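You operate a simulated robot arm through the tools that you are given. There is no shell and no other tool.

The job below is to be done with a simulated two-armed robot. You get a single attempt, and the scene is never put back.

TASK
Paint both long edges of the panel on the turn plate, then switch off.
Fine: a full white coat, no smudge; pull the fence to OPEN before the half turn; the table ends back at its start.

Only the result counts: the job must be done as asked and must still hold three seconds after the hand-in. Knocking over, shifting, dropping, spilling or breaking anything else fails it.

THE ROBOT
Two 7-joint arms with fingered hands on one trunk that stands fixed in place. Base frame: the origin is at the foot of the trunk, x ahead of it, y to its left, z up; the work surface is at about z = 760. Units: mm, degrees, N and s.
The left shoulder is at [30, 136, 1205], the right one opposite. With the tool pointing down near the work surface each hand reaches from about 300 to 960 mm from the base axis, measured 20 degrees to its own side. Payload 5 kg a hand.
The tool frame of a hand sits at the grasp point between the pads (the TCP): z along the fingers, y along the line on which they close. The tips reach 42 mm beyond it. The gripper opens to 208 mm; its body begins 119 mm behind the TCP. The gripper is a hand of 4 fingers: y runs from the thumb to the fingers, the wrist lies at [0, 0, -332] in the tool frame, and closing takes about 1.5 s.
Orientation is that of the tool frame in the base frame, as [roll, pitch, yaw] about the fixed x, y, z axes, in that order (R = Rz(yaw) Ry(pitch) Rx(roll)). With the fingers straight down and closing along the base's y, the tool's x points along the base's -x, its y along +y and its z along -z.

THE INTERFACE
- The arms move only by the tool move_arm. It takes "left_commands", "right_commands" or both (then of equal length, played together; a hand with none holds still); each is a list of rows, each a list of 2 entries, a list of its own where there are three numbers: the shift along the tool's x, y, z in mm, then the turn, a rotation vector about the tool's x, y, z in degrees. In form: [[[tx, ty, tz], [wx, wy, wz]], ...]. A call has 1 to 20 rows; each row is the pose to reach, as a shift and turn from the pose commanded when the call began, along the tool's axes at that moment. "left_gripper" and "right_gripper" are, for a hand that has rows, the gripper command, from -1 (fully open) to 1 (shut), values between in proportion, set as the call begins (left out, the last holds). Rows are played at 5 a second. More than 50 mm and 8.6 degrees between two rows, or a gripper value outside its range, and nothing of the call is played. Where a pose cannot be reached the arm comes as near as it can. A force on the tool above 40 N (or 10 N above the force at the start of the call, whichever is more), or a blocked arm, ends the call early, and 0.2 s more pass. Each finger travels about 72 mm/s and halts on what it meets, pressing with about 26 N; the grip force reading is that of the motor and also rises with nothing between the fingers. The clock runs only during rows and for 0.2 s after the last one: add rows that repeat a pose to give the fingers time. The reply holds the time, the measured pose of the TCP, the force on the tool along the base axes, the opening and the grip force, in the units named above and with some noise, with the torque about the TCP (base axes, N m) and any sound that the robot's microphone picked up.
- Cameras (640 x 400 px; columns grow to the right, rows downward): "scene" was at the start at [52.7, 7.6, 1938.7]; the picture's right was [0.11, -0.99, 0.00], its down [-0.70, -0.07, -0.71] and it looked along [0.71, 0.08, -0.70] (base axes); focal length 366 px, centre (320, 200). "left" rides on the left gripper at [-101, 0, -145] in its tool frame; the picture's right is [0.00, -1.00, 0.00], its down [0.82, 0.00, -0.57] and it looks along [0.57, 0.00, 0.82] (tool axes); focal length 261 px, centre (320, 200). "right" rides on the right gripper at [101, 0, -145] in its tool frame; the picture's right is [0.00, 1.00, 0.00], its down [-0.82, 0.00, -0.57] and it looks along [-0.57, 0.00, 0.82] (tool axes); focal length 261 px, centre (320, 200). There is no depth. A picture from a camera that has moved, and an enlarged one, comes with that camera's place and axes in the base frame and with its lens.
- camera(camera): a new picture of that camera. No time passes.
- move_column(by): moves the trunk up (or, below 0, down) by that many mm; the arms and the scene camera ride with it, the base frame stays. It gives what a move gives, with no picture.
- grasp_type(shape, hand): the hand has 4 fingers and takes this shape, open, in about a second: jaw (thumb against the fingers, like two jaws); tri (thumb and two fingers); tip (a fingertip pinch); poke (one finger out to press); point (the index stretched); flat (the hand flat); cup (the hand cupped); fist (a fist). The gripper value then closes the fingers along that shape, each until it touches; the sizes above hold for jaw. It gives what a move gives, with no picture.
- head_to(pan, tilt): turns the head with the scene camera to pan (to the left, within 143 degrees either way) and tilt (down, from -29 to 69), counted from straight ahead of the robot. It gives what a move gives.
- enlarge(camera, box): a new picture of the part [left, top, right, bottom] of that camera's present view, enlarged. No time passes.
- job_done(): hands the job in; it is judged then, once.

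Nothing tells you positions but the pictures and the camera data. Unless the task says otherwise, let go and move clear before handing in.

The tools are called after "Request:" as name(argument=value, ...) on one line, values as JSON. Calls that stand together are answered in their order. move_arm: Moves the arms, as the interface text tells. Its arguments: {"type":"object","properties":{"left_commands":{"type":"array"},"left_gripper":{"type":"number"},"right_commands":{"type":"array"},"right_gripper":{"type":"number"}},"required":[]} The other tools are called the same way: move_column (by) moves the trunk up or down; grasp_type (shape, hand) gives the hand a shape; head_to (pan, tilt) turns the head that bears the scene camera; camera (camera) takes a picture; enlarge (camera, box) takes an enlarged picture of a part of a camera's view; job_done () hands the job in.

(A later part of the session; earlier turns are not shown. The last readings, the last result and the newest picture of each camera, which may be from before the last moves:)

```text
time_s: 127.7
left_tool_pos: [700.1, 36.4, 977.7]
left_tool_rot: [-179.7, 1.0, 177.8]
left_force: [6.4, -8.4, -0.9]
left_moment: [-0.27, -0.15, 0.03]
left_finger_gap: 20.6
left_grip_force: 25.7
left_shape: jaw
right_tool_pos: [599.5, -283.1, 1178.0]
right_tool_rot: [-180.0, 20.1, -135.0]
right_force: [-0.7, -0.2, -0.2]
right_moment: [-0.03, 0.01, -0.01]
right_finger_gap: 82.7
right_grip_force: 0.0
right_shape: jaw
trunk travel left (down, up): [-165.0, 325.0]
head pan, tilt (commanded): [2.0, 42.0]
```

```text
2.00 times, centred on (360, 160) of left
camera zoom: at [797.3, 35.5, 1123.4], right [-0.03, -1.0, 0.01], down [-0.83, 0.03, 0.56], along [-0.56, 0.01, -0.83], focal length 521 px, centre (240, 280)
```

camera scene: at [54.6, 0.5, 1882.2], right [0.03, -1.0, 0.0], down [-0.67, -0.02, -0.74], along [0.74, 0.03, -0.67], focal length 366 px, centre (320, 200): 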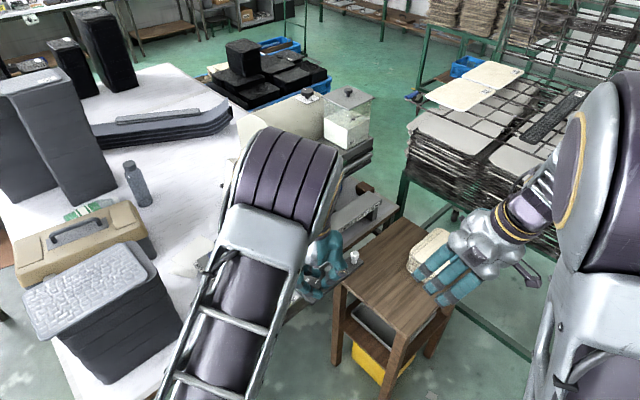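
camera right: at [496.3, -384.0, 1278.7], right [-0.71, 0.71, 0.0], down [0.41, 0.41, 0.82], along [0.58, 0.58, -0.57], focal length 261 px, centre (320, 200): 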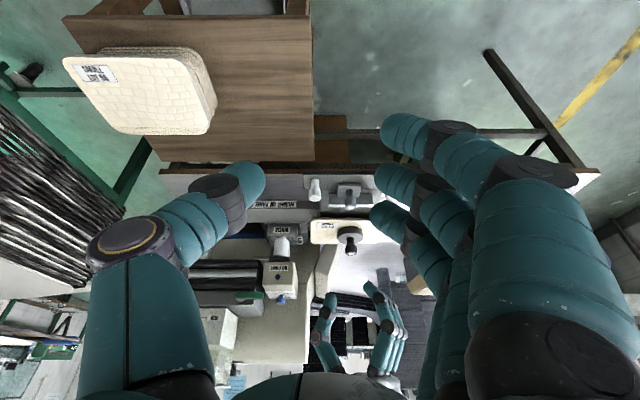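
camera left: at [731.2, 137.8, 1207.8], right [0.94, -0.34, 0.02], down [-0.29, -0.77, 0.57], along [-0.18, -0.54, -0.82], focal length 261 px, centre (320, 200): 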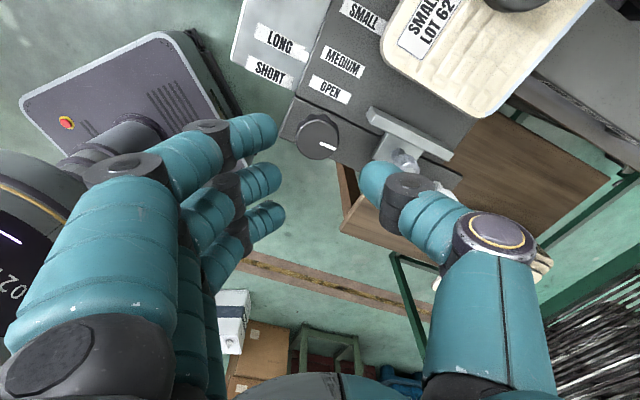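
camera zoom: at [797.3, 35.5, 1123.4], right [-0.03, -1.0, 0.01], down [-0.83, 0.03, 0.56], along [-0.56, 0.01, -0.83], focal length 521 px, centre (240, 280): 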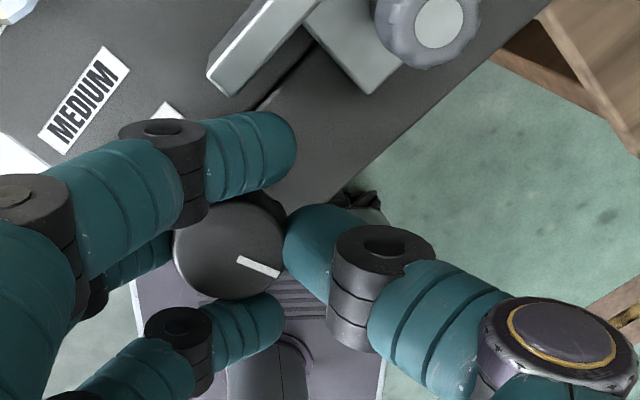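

About 16 degrees remain by both the pointer and the panel edge. I'll re-grip once more from a comfortable angle to finish exactly.

Request:
move_arm(left_commands=[[[0, 0, 0], [0, 0, 0]], [[0, 0, 0], [0, 0, 0]], [[0, 0, -20], [0, 0, 0]], [[0, 0, -50], [0, 0, 0]], [[0, 1, -60], [0, 0, -7]], [[0, 2, -60], [0, 0, -14]], [[0, 3, -60], [0, 0, -21]], [[0, 3, -60], [0, 0, -28]], [[0, 4, -60], [0, 0, -35]], [[0, 4, -60], [0, 0, -42]], [[0, 4.5, -60], [0, 0, -49]], [[0, 4.5, -60], [0, 0, -49]]], left_gripper=0.6)

Request:
enlarge(camera="left", box=[230, 70, 450, 230])

Request:
enlarge(camera="right", box=[290, 160, 430, 270])

```text
time_s: 130.3
left_tool_pos: [698.1, 42.4, 1037.7]
left_tool_rot: [-179.1, 0.4, -133.1]
left_force: [-0.4, 0.4, 0.1]
left_moment: [-0.02, -0.04, 0.0]
left_finger_gap: 41.2
left_grip_force: 0.1
left_shape: jaw
right_tool_pos: [600.8, -282.9, 1178.8]
right_tool_rot: [179.9, 20.0, -134.7]
right_force: [-0.3, 0.1, -0.9]
right_moment: [0.02, 0.04, 0.0]
right_finger_gap: 82.8
right_grip_force: 0.1
right_shape: jaw
trunk travel left (down, up): [-165.0, 325.0]
head pan, tilt (commanded): [2.0, 42.0]
```

```text
2.50 times, centred on (340, 150) of left
camera zoom: at [764.4, 117.9, 1182.3], right [0.73, -0.68, 0.02], down [-0.57, -0.6, 0.57], along [-0.37, -0.42, -0.82], focal length 652 px, centre (270, 325)
```

zoom: 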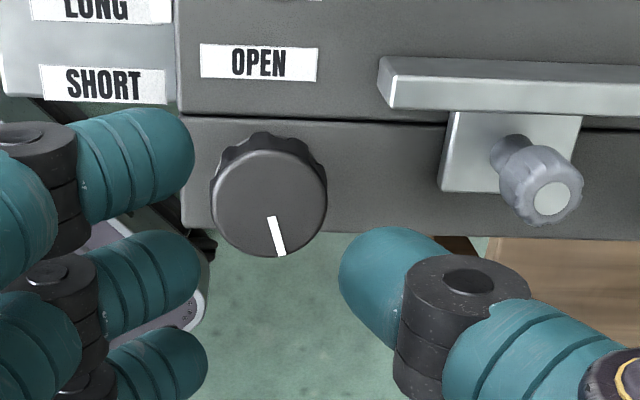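

```text
3.64 times, centred on (360, 215) of right
camera zoom: at [496.5, -384.1, 1278.6], right [-0.71, 0.71, 0.0], down [0.41, 0.41, 0.82], along [0.58, 0.58, -0.57], focal length 948 px, centre (174, 146)
```

zoom: 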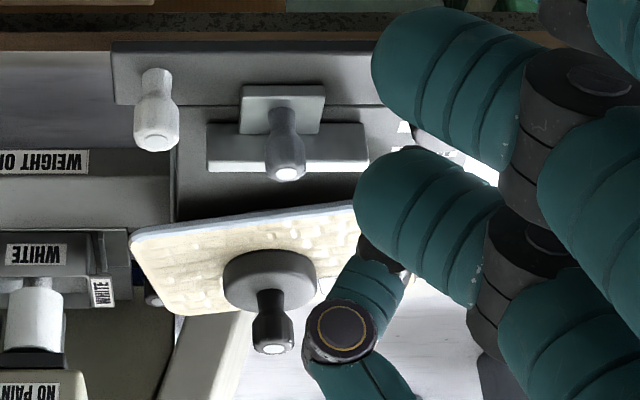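

The pointer shows 16–17 degrees to go. I'll open a little, lower, close and finish the twist.

Request:
move_arm(left_commands=[[[0, 0, 0], [0, 0, 0]], [[0, 0, 0], [0, 0, 0]], [[0, 0, 20], [0, 0, 0]], [[0, 0, 40], [0, 0, 0]], [[0, 0, 60], [0, 0, 0]], [[0, 0, 60], [0, 0, 0]]], left_gripper=0.42)

Request:
move_arm(left_commands=[[[0, 0, 0], [0, 0, 0]], [[0, 0, 0], [0, 0, 0]], [[0, 0, 0], [0, 0, 0]], [[0, 0, 0], [0, 0, 0]]], left_gripper=1)

Request:
enlarge(camera="left", box=[220, 60, 500, 260])

```text
time_s: 131.7
left_tool_pos: [698.3, 42.8, 980.4]
left_tool_rot: [-179.1, 0.4, -133.1]
left_force: [-0.8, 1.0, 1.0]
left_moment: [0.03, -0.02, -0.04]
left_finger_gap: 59.7
left_grip_force: 0.0
left_shape: jaw
right_tool_pos: [599.7, -283.8, 1178.6]
right_tool_rot: [-180.0, 20.1, -134.9]
right_force: [0.2, 1.4, -0.1]
right_moment: [0.0, 0.02, -0.03]
right_finger_gap: 82.7
right_grip_force: 0.1
right_shape: jaw
trunk travel left (down, up): [-165.0, 325.0]
head pan, tilt (commanded): [2.0, 42.0]
```

```text
time_s: 132.7
left_tool_pos: [701.0, 41.6, 980.2]
left_tool_rot: [-179.1, 0.4, -133.1]
left_force: [7.7, -5.3, -3.4]
left_moment: [-0.04, -0.13, 0.02]
left_finger_gap: 18.1
left_grip_force: 26.5
left_shape: jaw
right_tool_pos: [599.9, -284.6, 1179.5]
right_tool_rot: [-180.0, 20.0, -135.0]
right_force: [0.0, 1.0, 0.4]
right_moment: [-0.04, -0.03, -0.01]
right_finger_gap: 82.9
right_grip_force: 0.1
right_shape: jaw
trunk travel left (down, up): [-165.0, 325.0]
head pan, tilt (commanded): [2.0, 42.0]
```

```text
2.00 times, centred on (360, 160) of left
camera zoom: at [767.1, 117.8, 1124.1], right [0.73, -0.68, 0.02], down [-0.57, -0.6, 0.57], along [-0.37, -0.42, -0.82], focal length 521 px, centre (240, 280)
```

zoom: 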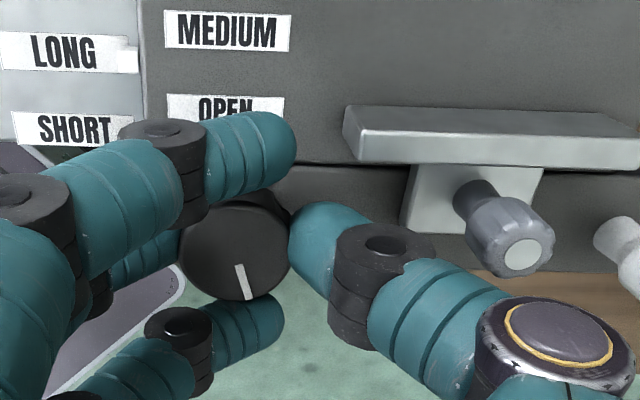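

Gripped again; now the final twist in small steps.

Request:
move_arm(left_commands=[[[0, -1, 0], [0, 0, 0]], [[0, -1, 0], [0, 0, 5]], [[0, -1, 0], [0, 0, 10]], [[0, -1, 0], [0, 0, 14]]])

Request:
enlarge(camera="right", box=[290, 160, 430, 270])

Request:
enlarge(camera="left", box=[220, 60, 500, 260])

```text
time_s: 133.7
left_tool_pos: [700.9, 40.8, 978.5]
left_tool_rot: [-179.1, 0.8, -147.1]
left_force: [11.2, -5.5, 11.8]
left_moment: [-0.1, -0.22, -0.04]
left_finger_gap: 18.3
left_grip_force: 26.4
left_shape: jaw
right_tool_pos: [601.0, -283.6, 1178.2]
right_tool_rot: [179.9, 20.1, -134.8]
right_force: [0.4, 0.2, -0.6]
right_moment: [-0.01, 0.0, 0.04]
right_finger_gap: 82.4
right_grip_force: 0.0
right_shape: jaw
trunk travel left (down, up): [-165.0, 325.0]
head pan, tilt (commanded): [2.0, 42.0]
```

```text
3.64 times, centred on (360, 215) of right
camera zoom: at [496.7, -384.7, 1278.5], right [-0.71, 0.71, 0.0], down [0.41, 0.4, 0.82], along [0.58, 0.58, -0.57], focal length 948 px, centre (174, 146)
```

zoom: 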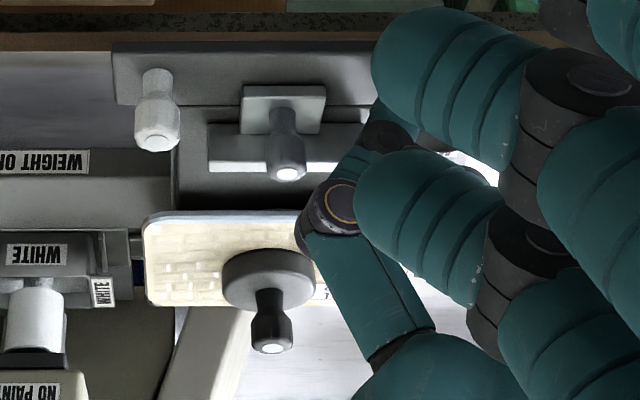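

```text
2.00 times, centred on (360, 160) of left
camera zoom: at [782.8, 97.8, 1123.8], right [0.55, -0.84, 0.02], down [-0.7, -0.45, 0.56], along [-0.46, -0.32, -0.83], focal length 521 px, centre (240, 280)
```

zoom: 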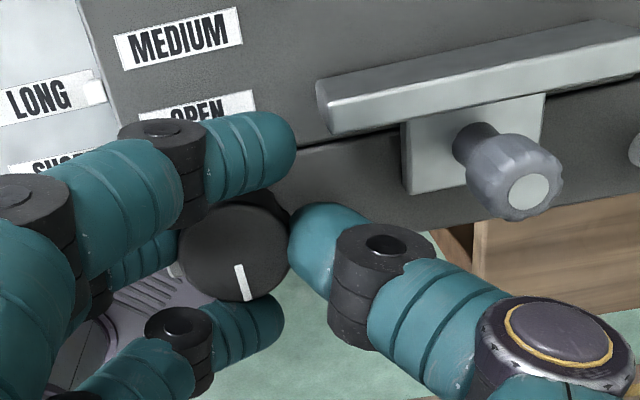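

Nearly there. I'll zoom in to measure the remaining angle of the panel's edge against the fence and plate.

Request:
enlarge(camera="right", box=[320, 195, 380, 250])

Request:
enlarge(camera="right", box=[310, 170, 390, 230])

```text
7.27 times, centred on (350, 222) of right
camera zoom: at [496.7, -384.7, 1278.5], right [-0.71, 0.71, 0.0], down [0.41, 0.4, 0.82], along [0.58, 0.58, -0.57], focal length 1896 px, centre (102, 36)
```

zoom: 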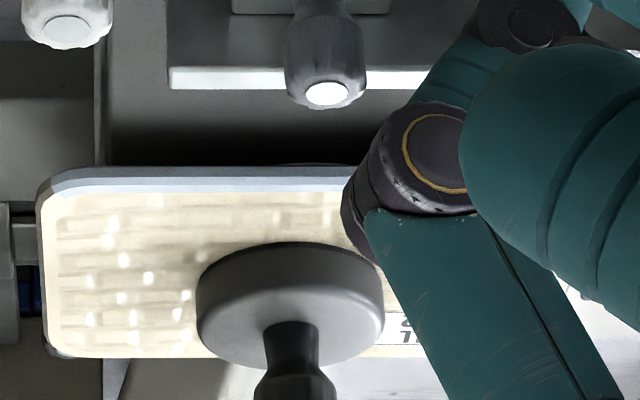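

```text
6.67 times, centred on (350, 200) of right
camera zoom: at [496.7, -384.7, 1278.5], right [-0.71, 0.71, 0.0], down [0.41, 0.4, 0.82], along [0.58, 0.58, -0.57], focal length 1738 px, centre (120, 200)
```

zoom: 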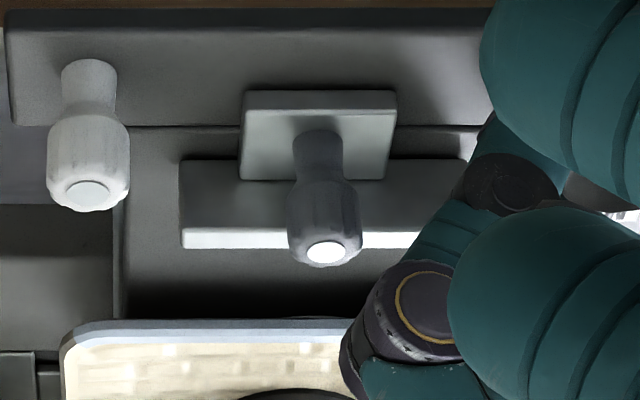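

The panel edge is within about 2 degrees of parallel. One last small twist.

Request:
move_arm(left_commands=[[[-0.5, 0, 1], [0, 0, 1]], [[-0.5, 0, 1], [0, 0, 2]], [[-0.5, 0, 1], [0, 0, 2.6]]])

Request:
enlarge(camera="right", box=[320, 195, 380, 250])

Request:
enlarge(camera="right", box=[310, 170, 390, 230])

```text
time_s: 134.5
left_tool_pos: [700.8, 40.5, 979.1]
left_tool_rot: [-179.2, 0.7, -149.7]
left_force: [14.3, -8.9, 17.5]
left_moment: [-0.18, -0.38, 0.04]
left_finger_gap: 18.4
left_grip_force: 26.2
left_shape: jaw
right_tool_pos: [599.1, -284.3, 1178.3]
right_tool_rot: [-180.0, 20.1, -134.9]
right_force: [-0.3, -0.2, -0.2]
right_moment: [0.01, 0.01, -0.04]
right_finger_gap: 82.9
right_grip_force: 0.0
right_shape: jaw
trunk travel left (down, up): [-165.0, 325.0]
head pan, tilt (commanded): [2.0, 42.0]
```

```text
7.27 times, centred on (350, 222) of right
camera zoom: at [496.6, -384.9, 1278.4], right [-0.71, 0.71, 0.0], down [0.41, 0.4, 0.82], along [0.58, 0.58, -0.57], focal length 1896 px, centre (102, 36)
```

zoom: 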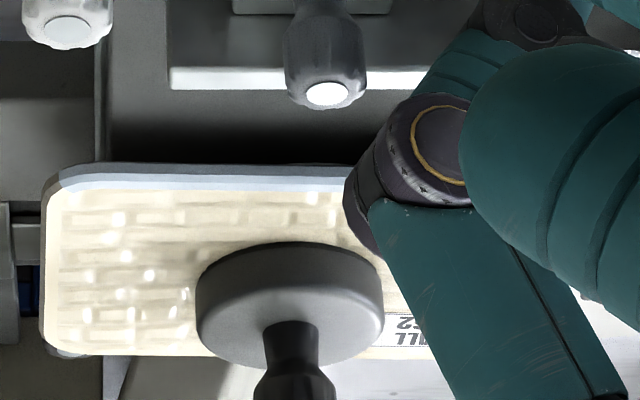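

```text
6.67 times, centred on (350, 200) of right
camera zoom: at [496.6, -384.9, 1278.4], right [-0.71, 0.71, 0.0], down [0.41, 0.4, 0.82], along [0.58, 0.58, -0.57], focal length 1738 px, centre (120, 200)
```

zoom: 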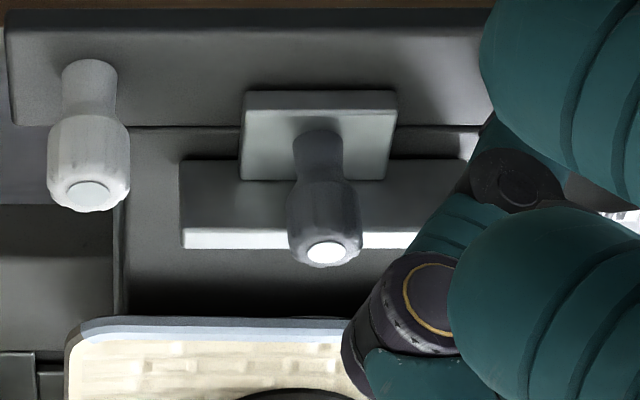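

The panel is parallel again, turned by half, with the white edge on the near side. I'll open slightly, lift off the knob, and take the left hand away.

Request:
move_arm(left_commands=[[[0, 0, 0], [0, 0, 0]], [[0, 0, 0], [0, 0, 0]], [[0, 0, -20], [0, 0, 0]], [[0, 0, -55], [0, 0, 0]], [[0, 0, -95], [0, 0, 0]], [[0, 0, -140], [0, 0, 0]]], left_gripper=0.6)

Request:
camera(camera="left")

Request:
enlarge(camera="left", box=[250, 0, 500, 180])

```text
time_s: 135.9
left_tool_pos: [694.3, 41.8, 1118.0]
left_tool_rot: [-179.3, 0.7, -149.7]
left_force: [-0.5, 0.1, 0.3]
left_moment: [-0.04, -0.15, 0.0]
left_finger_gap: 41.9
left_grip_force: 0.1
left_shape: jaw
right_tool_pos: [598.3, -284.0, 1179.1]
right_tool_rot: [-179.9, 20.1, -134.8]
right_force: [-0.7, -0.7, 0.3]
right_moment: [-0.04, -0.06, 0.02]
right_finger_gap: 82.9
right_grip_force: 0.1
right_shape: jaw
trunk travel left (down, up): [-165.0, 325.0]
head pan, tilt (commanded): [2.0, 42.0]
```

```text
taken
camera left: at [779.5, 95.1, 1263.1], right [0.51, -0.86, 0.01], down [-0.72, -0.41, 0.56], along [-0.48, -0.3, -0.83], focal length 261 px, centre (320, 200)
```

left: 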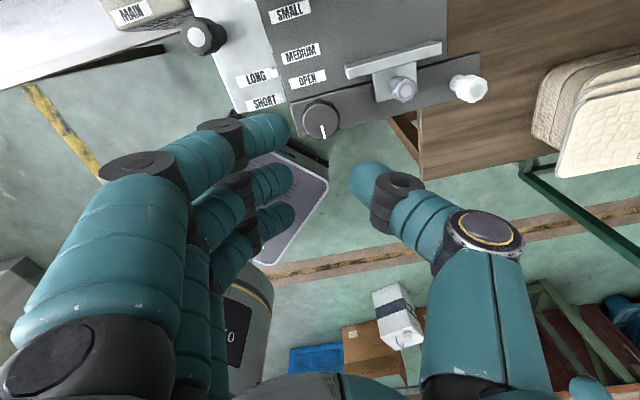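

```text
2.22 times, centred on (375, 90) of left
camera zoom: at [779.5, 95.1, 1263.1], right [0.51, -0.86, 0.01], down [-0.72, -0.41, 0.56], along [-0.48, -0.3, -0.83], focal length 579 px, centre (198, 444)
```

zoom: 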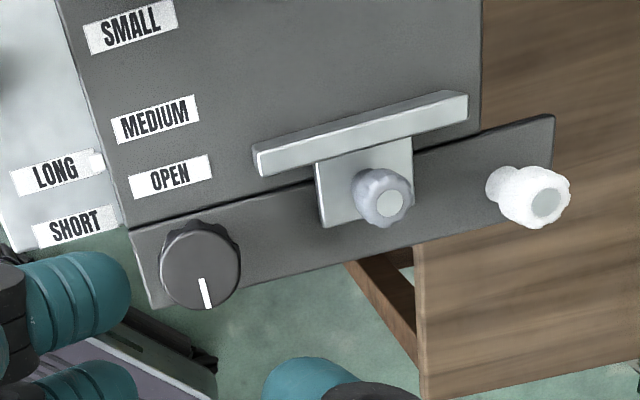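

The pointer has reversed and the fence is still at OPEN. I'll take the left hand back to its side, turned as before for the switch.

Request:
move_arm(left_commands=[[[-21, 24, -20], [0, 0, 6.2]], [[-41, 49, -40], [0, 0, 12.5]], [[-62, 73, -55], [0, 0, 18.7]], [[-83, 98, -70], [0, 0, 25]], [[-103, 122, -80], [0, 0, 31.2]], [[-124, 146, -90], [0, 0, 37.5]], [[-145, 171, -97], [0, 0, 43.7]], [[-165, 195, -103], [0, 0, 50]], [[-186, 220, -108], [0, 0, 56.2]], [[-207, 244, -112], [0, 0, 62.5]], [[-227, 268, -112], [0, 0, 68.7]], [[-248, 293, -112], [0, 0, 75]]], left_gripper=-1)

Request:
camera(camera="scene")

Request:
enlarge(camera="scene", box=[230, 170, 390, 290])

```text
time_s: 138.5
left_tool_pos: [764.0, 420.8, 1228.8]
left_tool_rot: [179.7, 0.9, 135.2]
left_force: [-0.6, -0.3, -0.3]
left_moment: [-0.09, 0.05, -0.01]
left_finger_gap: 207.8
left_grip_force: 0.2
left_shape: jaw
right_tool_pos: [600.4, -282.6, 1178.3]
right_tool_rot: [179.9, 20.0, -134.8]
right_force: [0.6, 1.7, 0.6]
right_moment: [-0.08, 0.05, -0.04]
right_finger_gap: 82.6
right_grip_force: 0.0
right_shape: jaw
trunk travel left (down, up): [-165.0, 325.0]
head pan, tilt (commanded): [2.0, 42.0]
```

```text
taken
camera scene: at [55.7, 3.8, 1882.2], right [0.04, -1.0, 0.0], down [-0.67, -0.02, -0.74], along [0.74, 0.03, -0.67], focal length 366 px, centre (320, 200)
```

scene: 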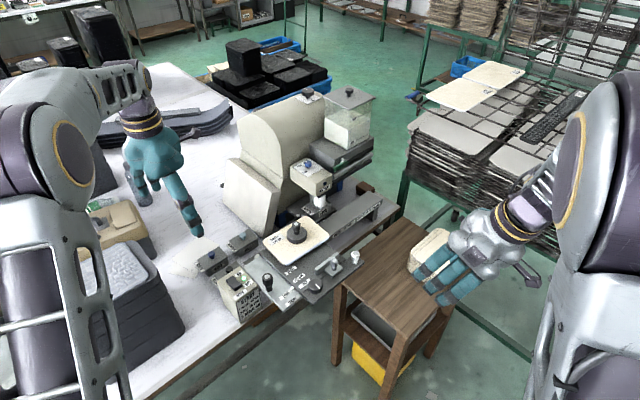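

```text
3.33 times, centred on (310, 230) of scene
camera zoom: at [55.7, 3.8, 1882.2], right [0.04, -1.0, 0.0], down [-0.67, -0.02, -0.74], along [0.74, 0.03, -0.67], focal length 1222 px, centre (353, 100)
```

zoom: 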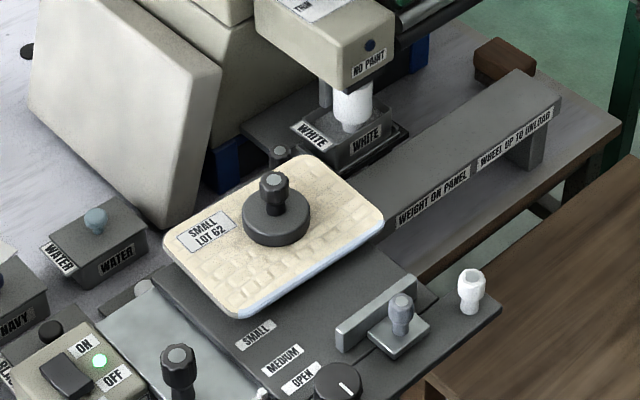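

The half turn is done: the label is on the other end and the white edge faces me. I'll zoom in on that edge and check the alignment.

Request:
enlarge(camera="scene", box=[260, 205, 340, 265])

Request:
enlarge(camera="scene", box=[275, 225, 345, 270])

Request:
enlarge(camera="right", box=[300, 170, 420, 260])

```text
6.67 times, centred on (300, 235) of scene
camera zoom: at [55.7, 3.8, 1882.2], right [0.04, -1.0, 0.0], down [-0.67, -0.02, -0.74], along [0.74, 0.03, -0.67], focal length 2443 px, centre (453, -33)
```

zoom: 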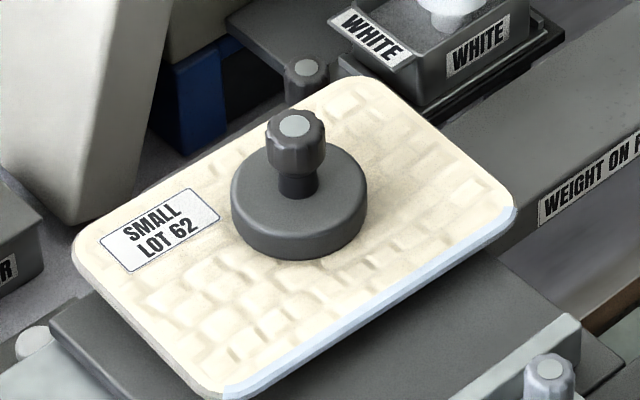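

```text
8.89 times, centred on (310, 248) of scene
camera zoom: at [55.7, 3.8, 1882.2], right [0.04, -1.0, 0.0], down [-0.67, -0.02, -0.74], along [0.74, 0.03, -0.67], focal length 3258 px, centre (409, -222)
```

zoom: 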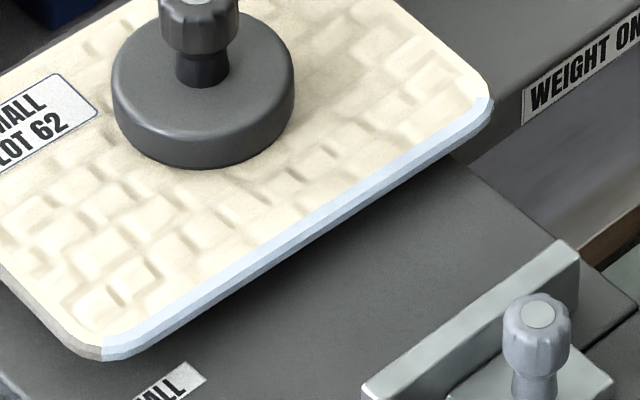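

```text
4.44 times, centred on (360, 215) of right
camera zoom: at [497.1, -382.7, 1278.6], right [-0.71, 0.71, 0.0], down [0.41, 0.41, 0.82], along [0.58, 0.58, -0.58], focal length 1158 px, centre (142, 133)
```

zoom: 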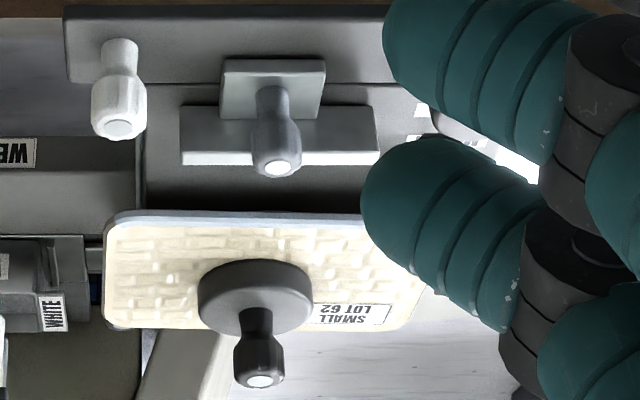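

The first edge is fully white, unsmudged, and the panel is parallel. Now the second pass: right hand back to the black handle, left hand a little further aside.

Request:
move_arm(left_commands=[[[2, 4, 0], [-1.7, 0, 0]], [[4, 9, -1], [-3.3, 0, 0]], [[5, 13, -1], [-5, 0, 0]], [[7, 17, -2], [-6.7, 0, 0]], [[9, 22, -2], [-8.3, 0, 0]], [[11, 26, -3], [-10, 0, 0]], [[13, 30, -3], [-11.7, 0, 0]], [[14, 34, -4], [-13.3, 0, 0]], [[16, 39, -4], [-15, 0, 0]], [[18, 43, -5], [-16.7, 0, 0]], [[20, 47, -5], [-18.3, 0, 0]], [[22, 52, -6], [-20, 0, 0]]], right_commands=[[[-28, 21, 15], [0, 0.4, 0]], [[-56, 42, 32], [0, 0.8, 0]], [[-85, 63, 50], [0, 1.2, 0]], [[-113, 84, 68], [0, 1.7, 0]], [[-141, 105, 86], [0, 2.1, 0]], [[-170, 127, 106], [0, 2.5, 0]], [[-198, 148, 126], [0, 2.9, 0]], [[-226, 169, 146], [0, 3.3, 0]], [[-254, 190, 166], [0, 3.7, 0]], [[-283, 211, 187], [0, 4.2, 0]], [[-311, 232, 207], [0, 4.6, 0]], [[-339, 253, 228], [0, 5, 0]]], right_gripper=0.3)

Request:
camera(camera="right")

Request:
camera(camera="scene")

```text
time_s: 141.1
left_tool_pos: [784.9, 475.8, 1232.9]
left_tool_rot: [159.6, 0.9, 135.3]
left_force: [0.5, 1.4, -0.7]
left_moment: [-0.16, -0.03, -0.05]
left_finger_gap: 207.7
left_grip_force: 0.0
left_shape: jaw
right_tool_pos: [699.1, 178.2, 1077.4]
right_tool_rot: [-180.0, 15.0, -134.9]
right_force: [1.0, -0.6, -0.7]
right_moment: [-0.04, 0.11, 0.02]
right_finger_gap: 73.6
right_grip_force: 0.0
right_shape: jaw
trunk travel left (down, up): [-165.0, 325.0]
head pan, tilt (commanded): [2.0, 42.0]
```

```text
taken
camera right: at [602.4, 84.5, 1190.0], right [-0.71, 0.71, 0.0], down [0.46, 0.45, 0.76], along [0.54, 0.54, -0.65], focal length 261 px, centre (320, 200)
```

right: 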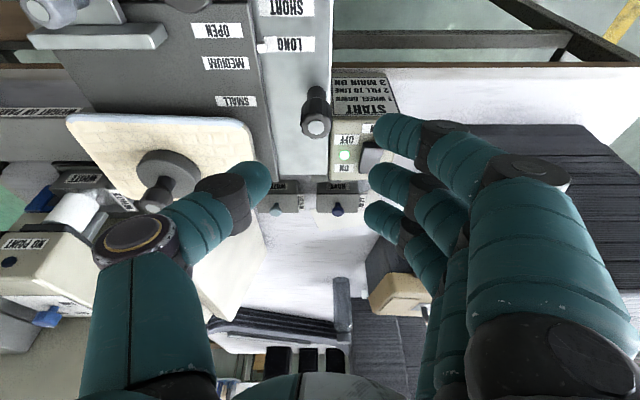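

```text
taken
camera scene: at [55.8, 3.8, 1882.2], right [0.03, -1.0, 0.0], down [-0.67, -0.02, -0.74], along [0.74, 0.03, -0.67], focal length 366 px, centre (320, 200)
```

scene: 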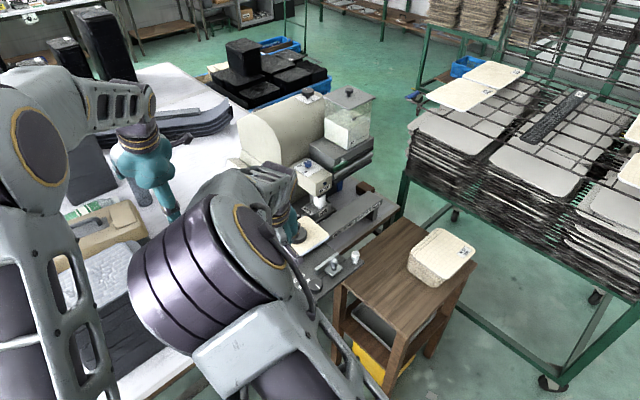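

The handle is again centred below the hand. I'll lower around it as before.

Request:
move_arm(right_commands=[[[6, 0, 22], [0, 0, 0]], [[12, 0, 45], [0, 0, 0]], [[18, 0, 67], [0, 0, 0]], [[25, 0, 90], [0, 0, 0]], [[25, 0, 90], [0, 0, 0]]], right_gripper=0.4)

Request:
camera(camera="right")

```text
time_s: 142.3
left_tool_pos: [783.4, 474.3, 1234.5]
left_tool_rot: [159.5, 0.9, 135.3]
left_force: [0.6, -0.3, 0.0]
left_moment: [0.0, -0.05, -0.03]
left_finger_gap: 207.9
left_grip_force: 0.1
left_shape: jaw
right_tool_pos: [697.9, 174.5, 989.3]
right_tool_rot: [179.9, 15.2, -134.8]
right_force: [-0.1, -0.1, 1.0]
right_moment: [-0.01, -0.04, 0.01]
right_finger_gap: 63.0
right_grip_force: 0.0
right_shape: jaw
trunk travel left (down, up): [-165.0, 325.0]
head pan, tilt (commanded): [2.0, 42.0]
```

```text
taken
camera right: at [602.0, 80.2, 1101.6], right [-0.71, 0.71, 0.0], down [0.46, 0.45, 0.77], along [0.54, 0.54, -0.64], focal length 261 px, centre (320, 200)
```

right: 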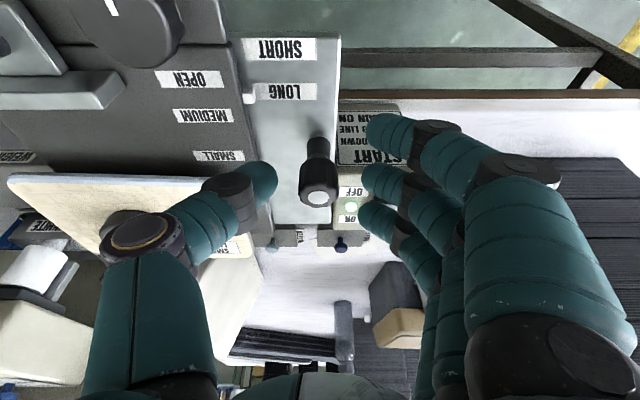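

The thumb joint clears the wet edge by roughly 30 mm in height. I'll lower 4 mm more, close loosely and start the second pass.

Request:
move_arm(right_commands=[[[1, 0, 4], [0, 0, 0]], [[1, -6, 4], [0, 0, 0]], [[1, -14, 4], [0, 0, 0]], [[1, -22, 4], [0, 0, 0]], [[1, -30, 4], [0, 0, 0]], [[1, -38, 4], [0, 0, 0]], [[1, -46, 4], [0, 0, 0]], [[1, -54, 4], [0, 0, 0]], [[1, -62, 4], [0, 0, 0]], [[1, -70, 4], [0, 0, 0]]], right_gripper=0.58)

Request:
camera(camera="right")

Request:
enlarge(camera="scene", box=[280, 170, 400, 270])

```text
time_s: 144.5
left_tool_pos: [784.6, 474.0, 1234.2]
left_tool_rot: [159.6, 0.8, 135.4]
left_force: [0.0, 0.0, 0.6]
left_moment: [0.04, 0.04, 0.02]
left_finger_gap: 207.9
left_grip_force: 0.0
left_shape: jaw
right_tool_pos: [751.4, 124.9, 982.6]
right_tool_rot: [-179.8, 15.1, -134.8]
right_force: [0.8, -0.2, 0.0]
right_moment: [0.05, 0.05, 0.03]
right_finger_gap: 44.2
right_grip_force: 0.1
right_shape: jaw
trunk travel left (down, up): [-165.0, 325.0]
head pan, tilt (commanded): [2.0, 42.0]
```

```text
taken
camera right: at [654.4, 31.5, 1094.8], right [-0.71, 0.71, 0.0], down [0.46, 0.45, 0.77], along [0.54, 0.54, -0.64], focal length 261 px, centre (320, 200)
```

right: 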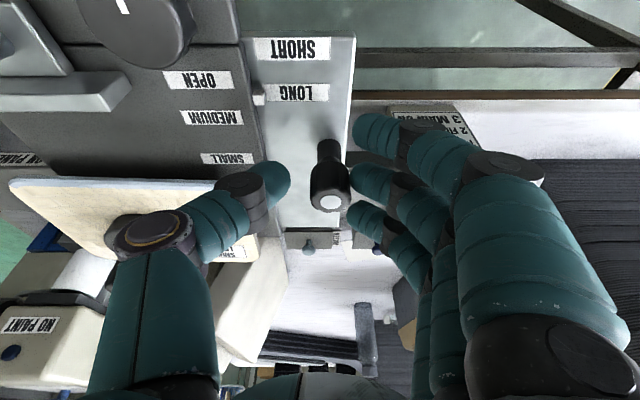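

```text
4.00 times, centred on (340, 220) of scene
camera zoom: at [55.3, 1.6, 1882.2], right [0.03, -1.0, 0.0], down [-0.67, -0.02, -0.74], along [0.74, 0.03, -0.67], focal length 1466 px, centre (240, 120)
```

zoom: 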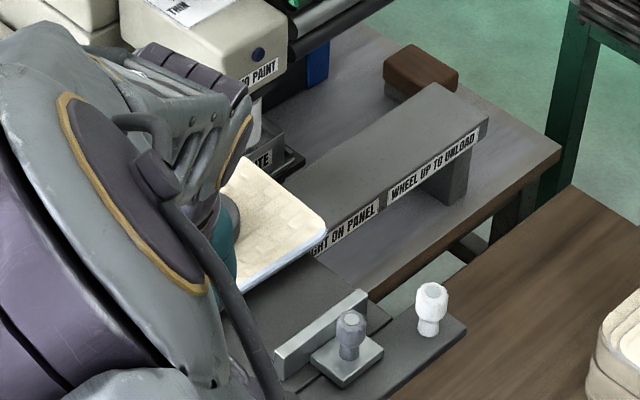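

The carriage follows and the lamp NO PAINT stays dark. I'll continue the second pass slowly.

Request:
move_arm(right_commands=[[[0, -6, 0], [0, 0, 0]], [[0, -12, 0], [0, 0, 0]], [[0, -18, 0], [0, 0, 0]], [[0, -24, 0], [0, 0, 0]], [[0, -30, 0], [0, 0, 0]], [[0, -36, 0], [0, 0, 0]], [[0, -42, 0], [0, 0, 0]], [[0, -48, 0], [0, 0, 0]], [[0, -54, 0], [0, 0, 0]], [[0, -60, 0], [0, 0, 0]], [[0, -66, 0], [0, 0, 0]], [[0, -72, 0], [0, 0, 0]], [[0, -78, 0], [0, 0, 0]], [[0, -84, 0], [0, 0, 0]], [[0, -90, 0], [0, 0, 0]], [[0, -96, 0], [0, 0, 0]], [[0, -102, 0], [0, 0, 0]], [[0, -108, 0], [0, 0, 0]], [[0, -114, 0], [0, 0, 0]], [[0, -120, 0], [0, 0, 0]]])

Request:
camera(camera="right")

```text
time_s: 148.7
left_tool_pos: [782.9, 473.9, 1234.2]
left_tool_rot: [159.6, 0.9, 135.3]
left_force: [-0.1, -0.3, -0.3]
left_moment: [0.0, 0.02, 0.0]
left_finger_gap: 207.7
left_grip_force: 0.1
left_shape: jaw
right_tool_pos: [834.3, 41.2, 981.1]
right_tool_rot: [180.0, 15.0, -134.9]
right_force: [0.5, -0.5, 0.3]
right_moment: [-0.02, 0.02, 0.01]
right_finger_gap: 44.6
right_grip_force: 0.1
right_shape: jaw
trunk travel left (down, up): [-165.0, 325.0]
head pan, tilt (commanded): [2.0, 42.0]
```

```text
taken
camera right: at [738.3, -52.9, 1093.8], right [-0.71, 0.71, 0.0], down [0.46, 0.45, 0.77], along [0.54, 0.54, -0.64], focal length 261 px, centre (320, 200)
```

right: 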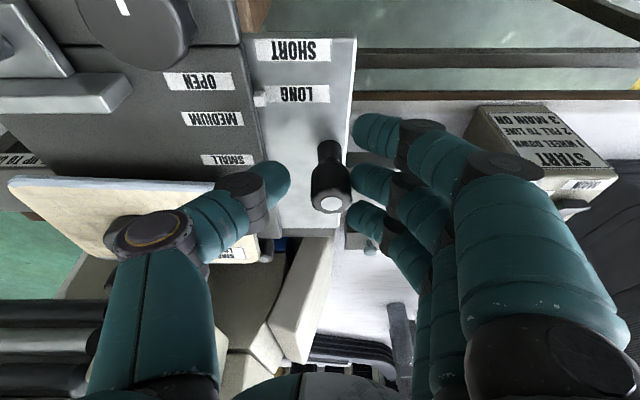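

Smooth so far. I'll continue until the trailing end has passed the wheel as in the first pass.

Request:
move_arm(right_commands=[[[0, -6, 0], [0, 0, 0]], [[0, -12, 0], [0, 0, 0]], [[0, -18, 0], [0, 0, 0]], [[0, -24, 0], [0, 0, 0]], [[0, -30, 0], [0, 0, 0]], [[0, -36, 0], [0, 0, 0]], [[0, -42, 0], [0, 0, 0]], [[0, -48, 0], [0, 0, 0]], [[0, -54, 0], [0, 0, 0]], [[0, -60, 0], [0, 0, 0]], [[0, -66, 0], [0, 0, 0]], [[0, -72, 0], [0, 0, 0]], [[0, -78, 0], [0, 0, 0]], [[0, -84, 0], [0, 0, 0]], [[0, -90, 0], [0, 0, 0]], [[0, -96, 0], [0, 0, 0]], [[0, -102, 0], [0, 0, 0]], [[0, -108, 0], [0, 0, 0]], [[0, -114, 0], [0, 0, 0]], [[0, -120, 0], [0, 0, 0]]])

Request:
camera(camera="right")

Request:
enlarge(camera="right", box=[180, 180, 380, 330])

```text
time_s: 152.9
left_tool_pos: [783.2, 474.3, 1234.0]
left_tool_rot: [159.6, 0.9, 135.3]
left_force: [0.5, -0.1, -0.9]
left_moment: [0.03, 0.01, 0.0]
left_finger_gap: 207.8
left_grip_force: 0.0
left_shape: jaw
right_tool_pos: [919.0, -42.3, 982.3]
right_tool_rot: [179.9, 15.0, -134.7]
right_force: [-1.0, 0.7, 0.7]
right_moment: [0.04, 0.01, -0.01]
right_finger_gap: 44.6
right_grip_force: 0.1
right_shape: jaw
trunk travel left (down, up): [-165.0, 325.0]
head pan, tilt (commanded): [2.0, 42.0]
```

```text
taken
camera right: at [822.4, -136.4, 1094.3], right [-0.71, 0.71, 0.0], down [0.46, 0.45, 0.77], along [0.54, 0.54, -0.64], focal length 261 px, centre (320, 200)
```

right: 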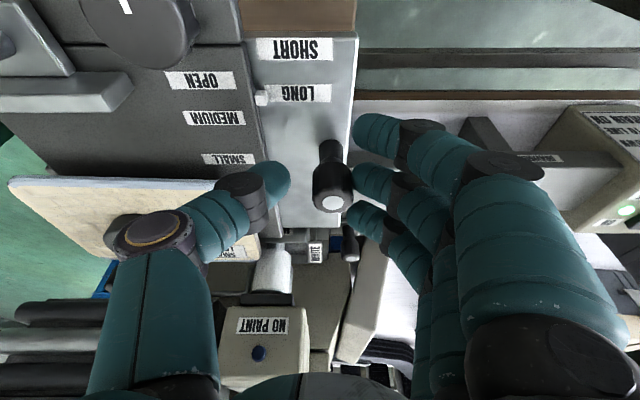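

```text
2.67 times, centred on (280, 255) of right
camera zoom: at [822.4, -136.4, 1094.3], right [-0.71, 0.71, 0.0], down [0.46, 0.45, 0.77], along [0.54, 0.54, -0.64], focal length 695 px, centre (427, 53)
```

zoom: 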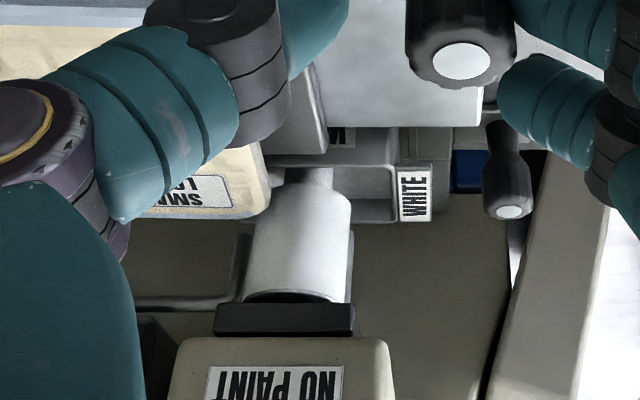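

The trailing corner is just past the wheel's contact line; I'll go 10 mm further to be sure, then return.

Request:
move_arm(right_commands=[[[0, -5, 0], [0, 0, 0]], [[0, -10, 0], [0, 0, 0]], [[0, -10, 0], [0, 0, 0]]])

Request:
enlarge(camera="right", box=[180, 180, 380, 330])

Request:
move_arm(right_commands=[[[0, 8, 0], [0, 0, 0]], [[0, 16, 0], [0, 0, 0]], [[0, 23, 0], [0, 0, 0]], [[0, 30, 0], [0, 0, 0]], [[0, 37, 0], [0, 0, 0]], [[0, 44, 0], [0, 0, 0]], [[0, 51, 0], [0, 0, 0]], [[0, 58, 0], [0, 0, 0]], [[0, 65, 0], [0, 0, 0]], [[0, 72, 0], [0, 0, 0]], [[0, 79, 0], [0, 0, 0]], [[0, 86, 0], [0, 0, 0]], [[0, 93, 0], [0, 0, 0]], [[0, 100, 0], [0, 0, 0]], [[0, 107, 0], [0, 0, 0]], [[0, 114, 0], [0, 0, 0]], [[0, 121, 0], [0, 0, 0]], [[0, 128, 0], [0, 0, 0]], [[0, 135, 0], [0, 0, 0]], [[0, 142, 0], [0, 0, 0]]])

Request:
camera(camera="right")

```text
time_s: 153.7
left_tool_pos: [783.4, 474.6, 1234.3]
left_tool_rot: [159.6, 0.8, 135.3]
left_force: [0.5, -0.3, 0.0]
left_moment: [-0.02, 0.02, 0.03]
left_finger_gap: 207.7
left_grip_force: 0.1
left_shape: jaw
right_tool_pos: [926.1, -50.1, 982.1]
right_tool_rot: [179.9, 15.1, -134.8]
right_force: [-1.3, 0.9, -0.3]
right_moment: [-0.01, 0.0, 0.03]
right_finger_gap: 44.6
right_grip_force: 0.1
right_shape: jaw
trunk travel left (down, up): [-165.0, 325.0]
head pan, tilt (commanded): [2.0, 42.0]
```

```text
2.67 times, centred on (280, 255) of right
camera zoom: at [830.0, -144.0, 1094.3], right [-0.71, 0.71, 0.0], down [0.46, 0.45, 0.77], along [0.54, 0.54, -0.64], focal length 695 px, centre (427, 53)
```

zoom: 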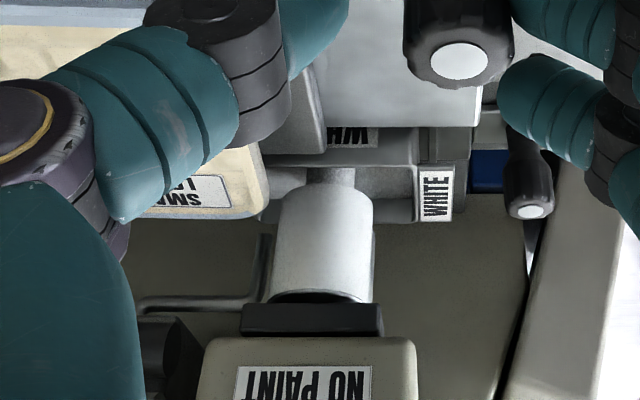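

```text
time_s: 157.9
left_tool_pos: [782.9, 474.7, 1234.7]
left_tool_rot: [159.6, 0.9, 135.3]
left_force: [0.7, 0.3, 0.3]
left_moment: [-0.04, -0.02, -0.01]
left_finger_gap: 207.7
left_grip_force: 0.1
left_shape: jaw
right_tool_pos: [825.0, 50.2, 982.4]
right_tool_rot: [180.0, 15.1, -134.8]
right_force: [1.2, -0.8, 0.3]
right_moment: [-0.04, -0.05, 0.0]
right_finger_gap: 44.1
right_grip_force: 0.1
right_shape: jaw
trunk travel left (down, up): [-165.0, 325.0]
head pan, tilt (commanded): [2.0, 42.0]
```

```text
taken
camera right: at [728.9, -43.2, 1094.8], right [-0.71, 0.71, 0.0], down [0.46, 0.45, 0.77], along [0.54, 0.54, -0.64], focal length 261 px, centre (320, 200)
```

right: 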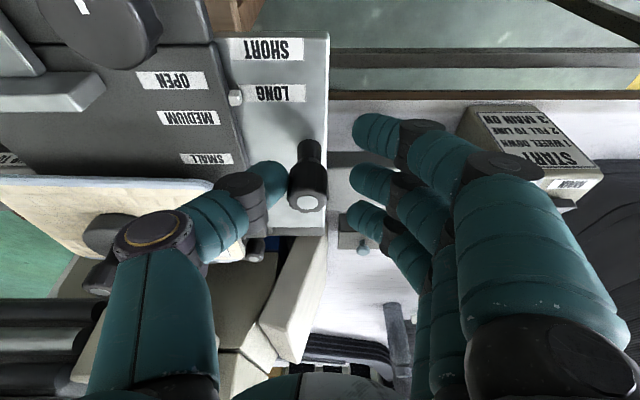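

Returning smoothly. I'll bring it the rest of the way to the start stop.

Request:
move_arm(right_commands=[[[0, 8, 0], [0, 0, 0]], [[0, 16, 0], [0, 0, 0]], [[0, 24, 0], [0, 0, 0]], [[0, 32, 0], [0, 0, 0]], [[0, 40, 0], [0, 0, 0]], [[0, 48, 0], [0, 0, 0]], [[0, 56, 0], [0, 0, 0]], [[0, 64, 0], [0, 0, 0]], [[0, 72, 0], [0, 0, 0]], [[0, 80, 0], [0, 0, 0]], [[0, 90, 0], [0, 0, 0]], [[0, 100, 0], [0, 0, 0]], [[0, 110, 0], [0, 0, 0]], [[0, 120, 0], [0, 0, 0]], [[0, 130, 0], [0, 0, 0]], [[0, 140, 0], [0, 0, 0]], [[0, 150, 0], [0, 0, 0]], [[0, 160, 0], [0, 0, 0]], [[0, 168, 0], [0, 0, 0]], [[0, 174, 0], [0, 0, 0]]])

Request:
move_arm(right_commands=[[[0, 3, 0], [0, 0, 0]], [[0, 6, 0], [0, 0, 0]], [[0, 8, 0], [0, 0, 0]], [[0, 10, 0], [0, 0, 0]], [[0, 12, 0], [0, 0, 0]], [[0, 14, 0], [0, 0, 0]]])

Request:
camera(camera="right")

```text
time_s: 162.1
left_tool_pos: [783.0, 474.8, 1234.3]
left_tool_rot: [159.6, 0.9, 135.3]
left_force: [0.8, -0.2, -0.1]
left_moment: [-0.04, 0.02, -0.05]
left_finger_gap: 207.9
left_grip_force: 0.0
left_shape: jaw
right_tool_pos: [703.3, 174.0, 982.2]
right_tool_rot: [179.9, 15.1, -134.8]
right_force: [-0.9, -0.6, 0.3]
right_moment: [0.0, 0.01, -0.02]
right_finger_gap: 44.3
right_grip_force: 0.0
right_shape: jaw
trunk travel left (down, up): [-165.0, 325.0]
head pan, tilt (commanded): [2.0, 42.0]
```

```text
time_s: 163.5
left_tool_pos: [784.2, 474.5, 1232.9]
left_tool_rot: [159.6, 0.9, 135.4]
left_force: [-0.6, 0.5, 0.6]
left_moment: [-0.03, 0.01, 0.02]
left_finger_gap: 207.7
left_grip_force: 0.0
left_shape: jaw
right_tool_pos: [690.4, 182.7, 982.9]
right_tool_rot: [-179.9, 15.1, -134.8]
right_force: [2.6, -1.4, -0.2]
right_moment: [-0.07, -0.07, -0.03]
right_finger_gap: 44.6
right_grip_force: 0.0
right_shape: jaw
trunk travel left (down, up): [-165.0, 325.0]
head pan, tilt (commanded): [2.0, 42.0]
```

```text
taken
camera right: at [595.9, 88.7, 1095.1], right [-0.71, 0.71, 0.0], down [0.46, 0.45, 0.77], along [0.54, 0.54, -0.64], focal length 261 px, centre (320, 200)
```

right: 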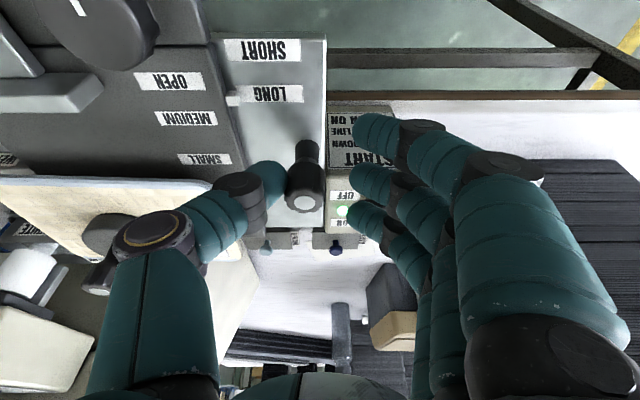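

The position matches the first return (358.9 along the rail) and the stop is just felt. I'll press 3 mm more to be sure it's fully home.

Request:
move_arm(right_commands=[[[0, 1.5, 0], [0, 0, 0]], [[0, 3, 0], [0, 0, 0]], [[0, 3, 0], [0, 0, 0]]])

Request:
move_arm(right_commands=[[[0, -6, 0], [0, 0, 0]], [[0, -10, 0], [0, 0, 0]], [[-6, -10, -20], [0, 0, 0]], [[-13, -10, -50], [0, 0, 0]], [[-26, -10, -97], [0, 0, 0]], [[-36, -10, -135], [0, 0, 0]]], right_gripper=0.2)

Request:
camera(camera="right")

```text
time_s: 164.3
left_tool_pos: [783.2, 473.8, 1234.1]
left_tool_rot: [159.6, 0.9, 135.3]
left_force: [0.8, 0.6, 0.1]
left_moment: [0.0, -0.04, 0.01]
left_finger_gap: 208.0
left_grip_force: 0.1
left_shape: jaw
right_tool_pos: [690.9, 184.4, 983.2]
right_tool_rot: [179.9, 15.1, -134.8]
right_force: [3.8, -3.6, 1.3]
right_moment: [-0.14, -0.15, -0.11]
right_finger_gap: 45.8
right_grip_force: 0.0
right_shape: jaw
trunk travel left (down, up): [-165.0, 325.0]
head pan, tilt (commanded): [2.0, 42.0]
```

```text
time_s: 165.7
left_tool_pos: [782.6, 474.1, 1235.4]
left_tool_rot: [159.6, 1.0, 135.2]
left_force: [0.6, -0.2, 1.0]
left_moment: [0.02, -0.02, -0.01]
left_finger_gap: 207.9
left_grip_force: 0.1
left_shape: jaw
right_tool_pos: [694.6, 175.7, 1123.5]
right_tool_rot: [-180.0, 15.1, -134.8]
right_force: [-1.1, -0.6, -0.2]
right_moment: [0.06, -0.11, 0.05]
right_finger_gap: 82.6
right_grip_force: 0.1
right_shape: jaw
trunk travel left (down, up): [-165.0, 325.0]
head pan, tilt (commanded): [2.0, 42.0]
```

```text
taken
camera right: at [597.8, 81.3, 1235.2], right [-0.71, 0.71, 0.0], down [0.46, 0.45, 0.76], along [0.54, 0.54, -0.64], focal length 261 px, centre (320, 200)
```

right: 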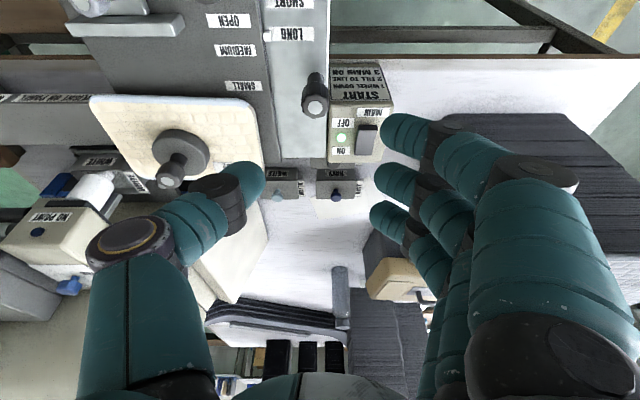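

The carriage is home. I'll withdraw the right hand to its side before inspecting the second edge.

Request:
move_arm(right_commands=[[[30, -21, -13], [0, 0, 0]], [[61, -43, -26], [0, 0, 0]], [[91, -64, -39], [0, 0, 0]], [[122, -85, -52], [0, 0, 0]], [[152, -107, -65], [0, 0, 0]], [[182, -128, -77], [0, 0, 0]], [[213, -149, -90], [0, 0, 0]], [[243, -171, -103], [0, 0, 0]], [[274, -192, -116], [0, 0, 0]], [[304, -213, -129], [0, 0, 0]], [[335, -235, -142], [0, 0, 0]], [[365, -256, -155], [0, 0, 0]]])

Request:
enlarge(camera="scene", box=[230, 170, 390, 290])

Request:
enlarge(camera="scene", box=[260, 205, 340, 265])

```text
time_s: 168.3
left_tool_pos: [783.5, 472.8, 1235.6]
left_tool_rot: [159.6, 0.9, 135.1]
left_force: [-0.4, -2.5, -0.7]
left_moment: [0.11, 0.01, 0.03]
left_finger_gap: 207.8
left_grip_force: 0.1
left_shape: jaw
right_tool_pos: [600.8, -283.1, 1175.7]
right_tool_rot: [180.0, 15.1, -134.7]
right_force: [-0.7, -1.1, -0.6]
right_moment: [0.07, 0.0, 0.02]
right_finger_gap: 82.7
right_grip_force: 0.0
right_shape: jaw
trunk travel left (down, up): [-165.0, 325.0]
head pan, tilt (commanded): [2.0, 42.0]
```

```text
3.33 times, centred on (310, 230) of scene
camera zoom: at [54.7, 0.3, 1882.3], right [0.03, -1.0, 0.0], down [-0.67, -0.02, -0.74], along [0.74, 0.03, -0.67], focal length 1222 px, centre (353, 100)
```

zoom: 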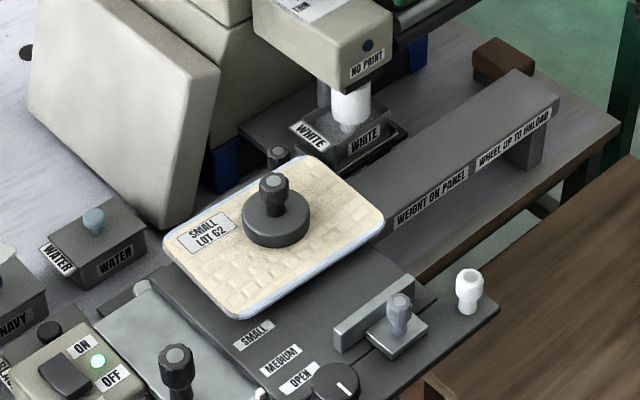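

```text
6.67 times, centred on (300, 235) of scene
camera zoom: at [54.7, 0.3, 1882.3], right [0.03, -1.0, 0.0], down [-0.67, -0.02, -0.74], along [0.74, 0.03, -0.67], focal length 2443 px, centre (453, -33)
```

zoom: 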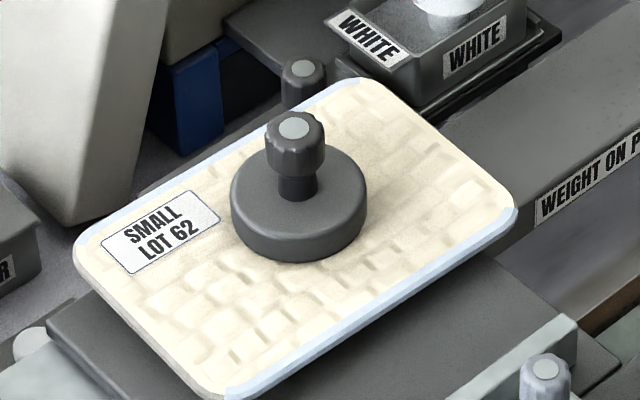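

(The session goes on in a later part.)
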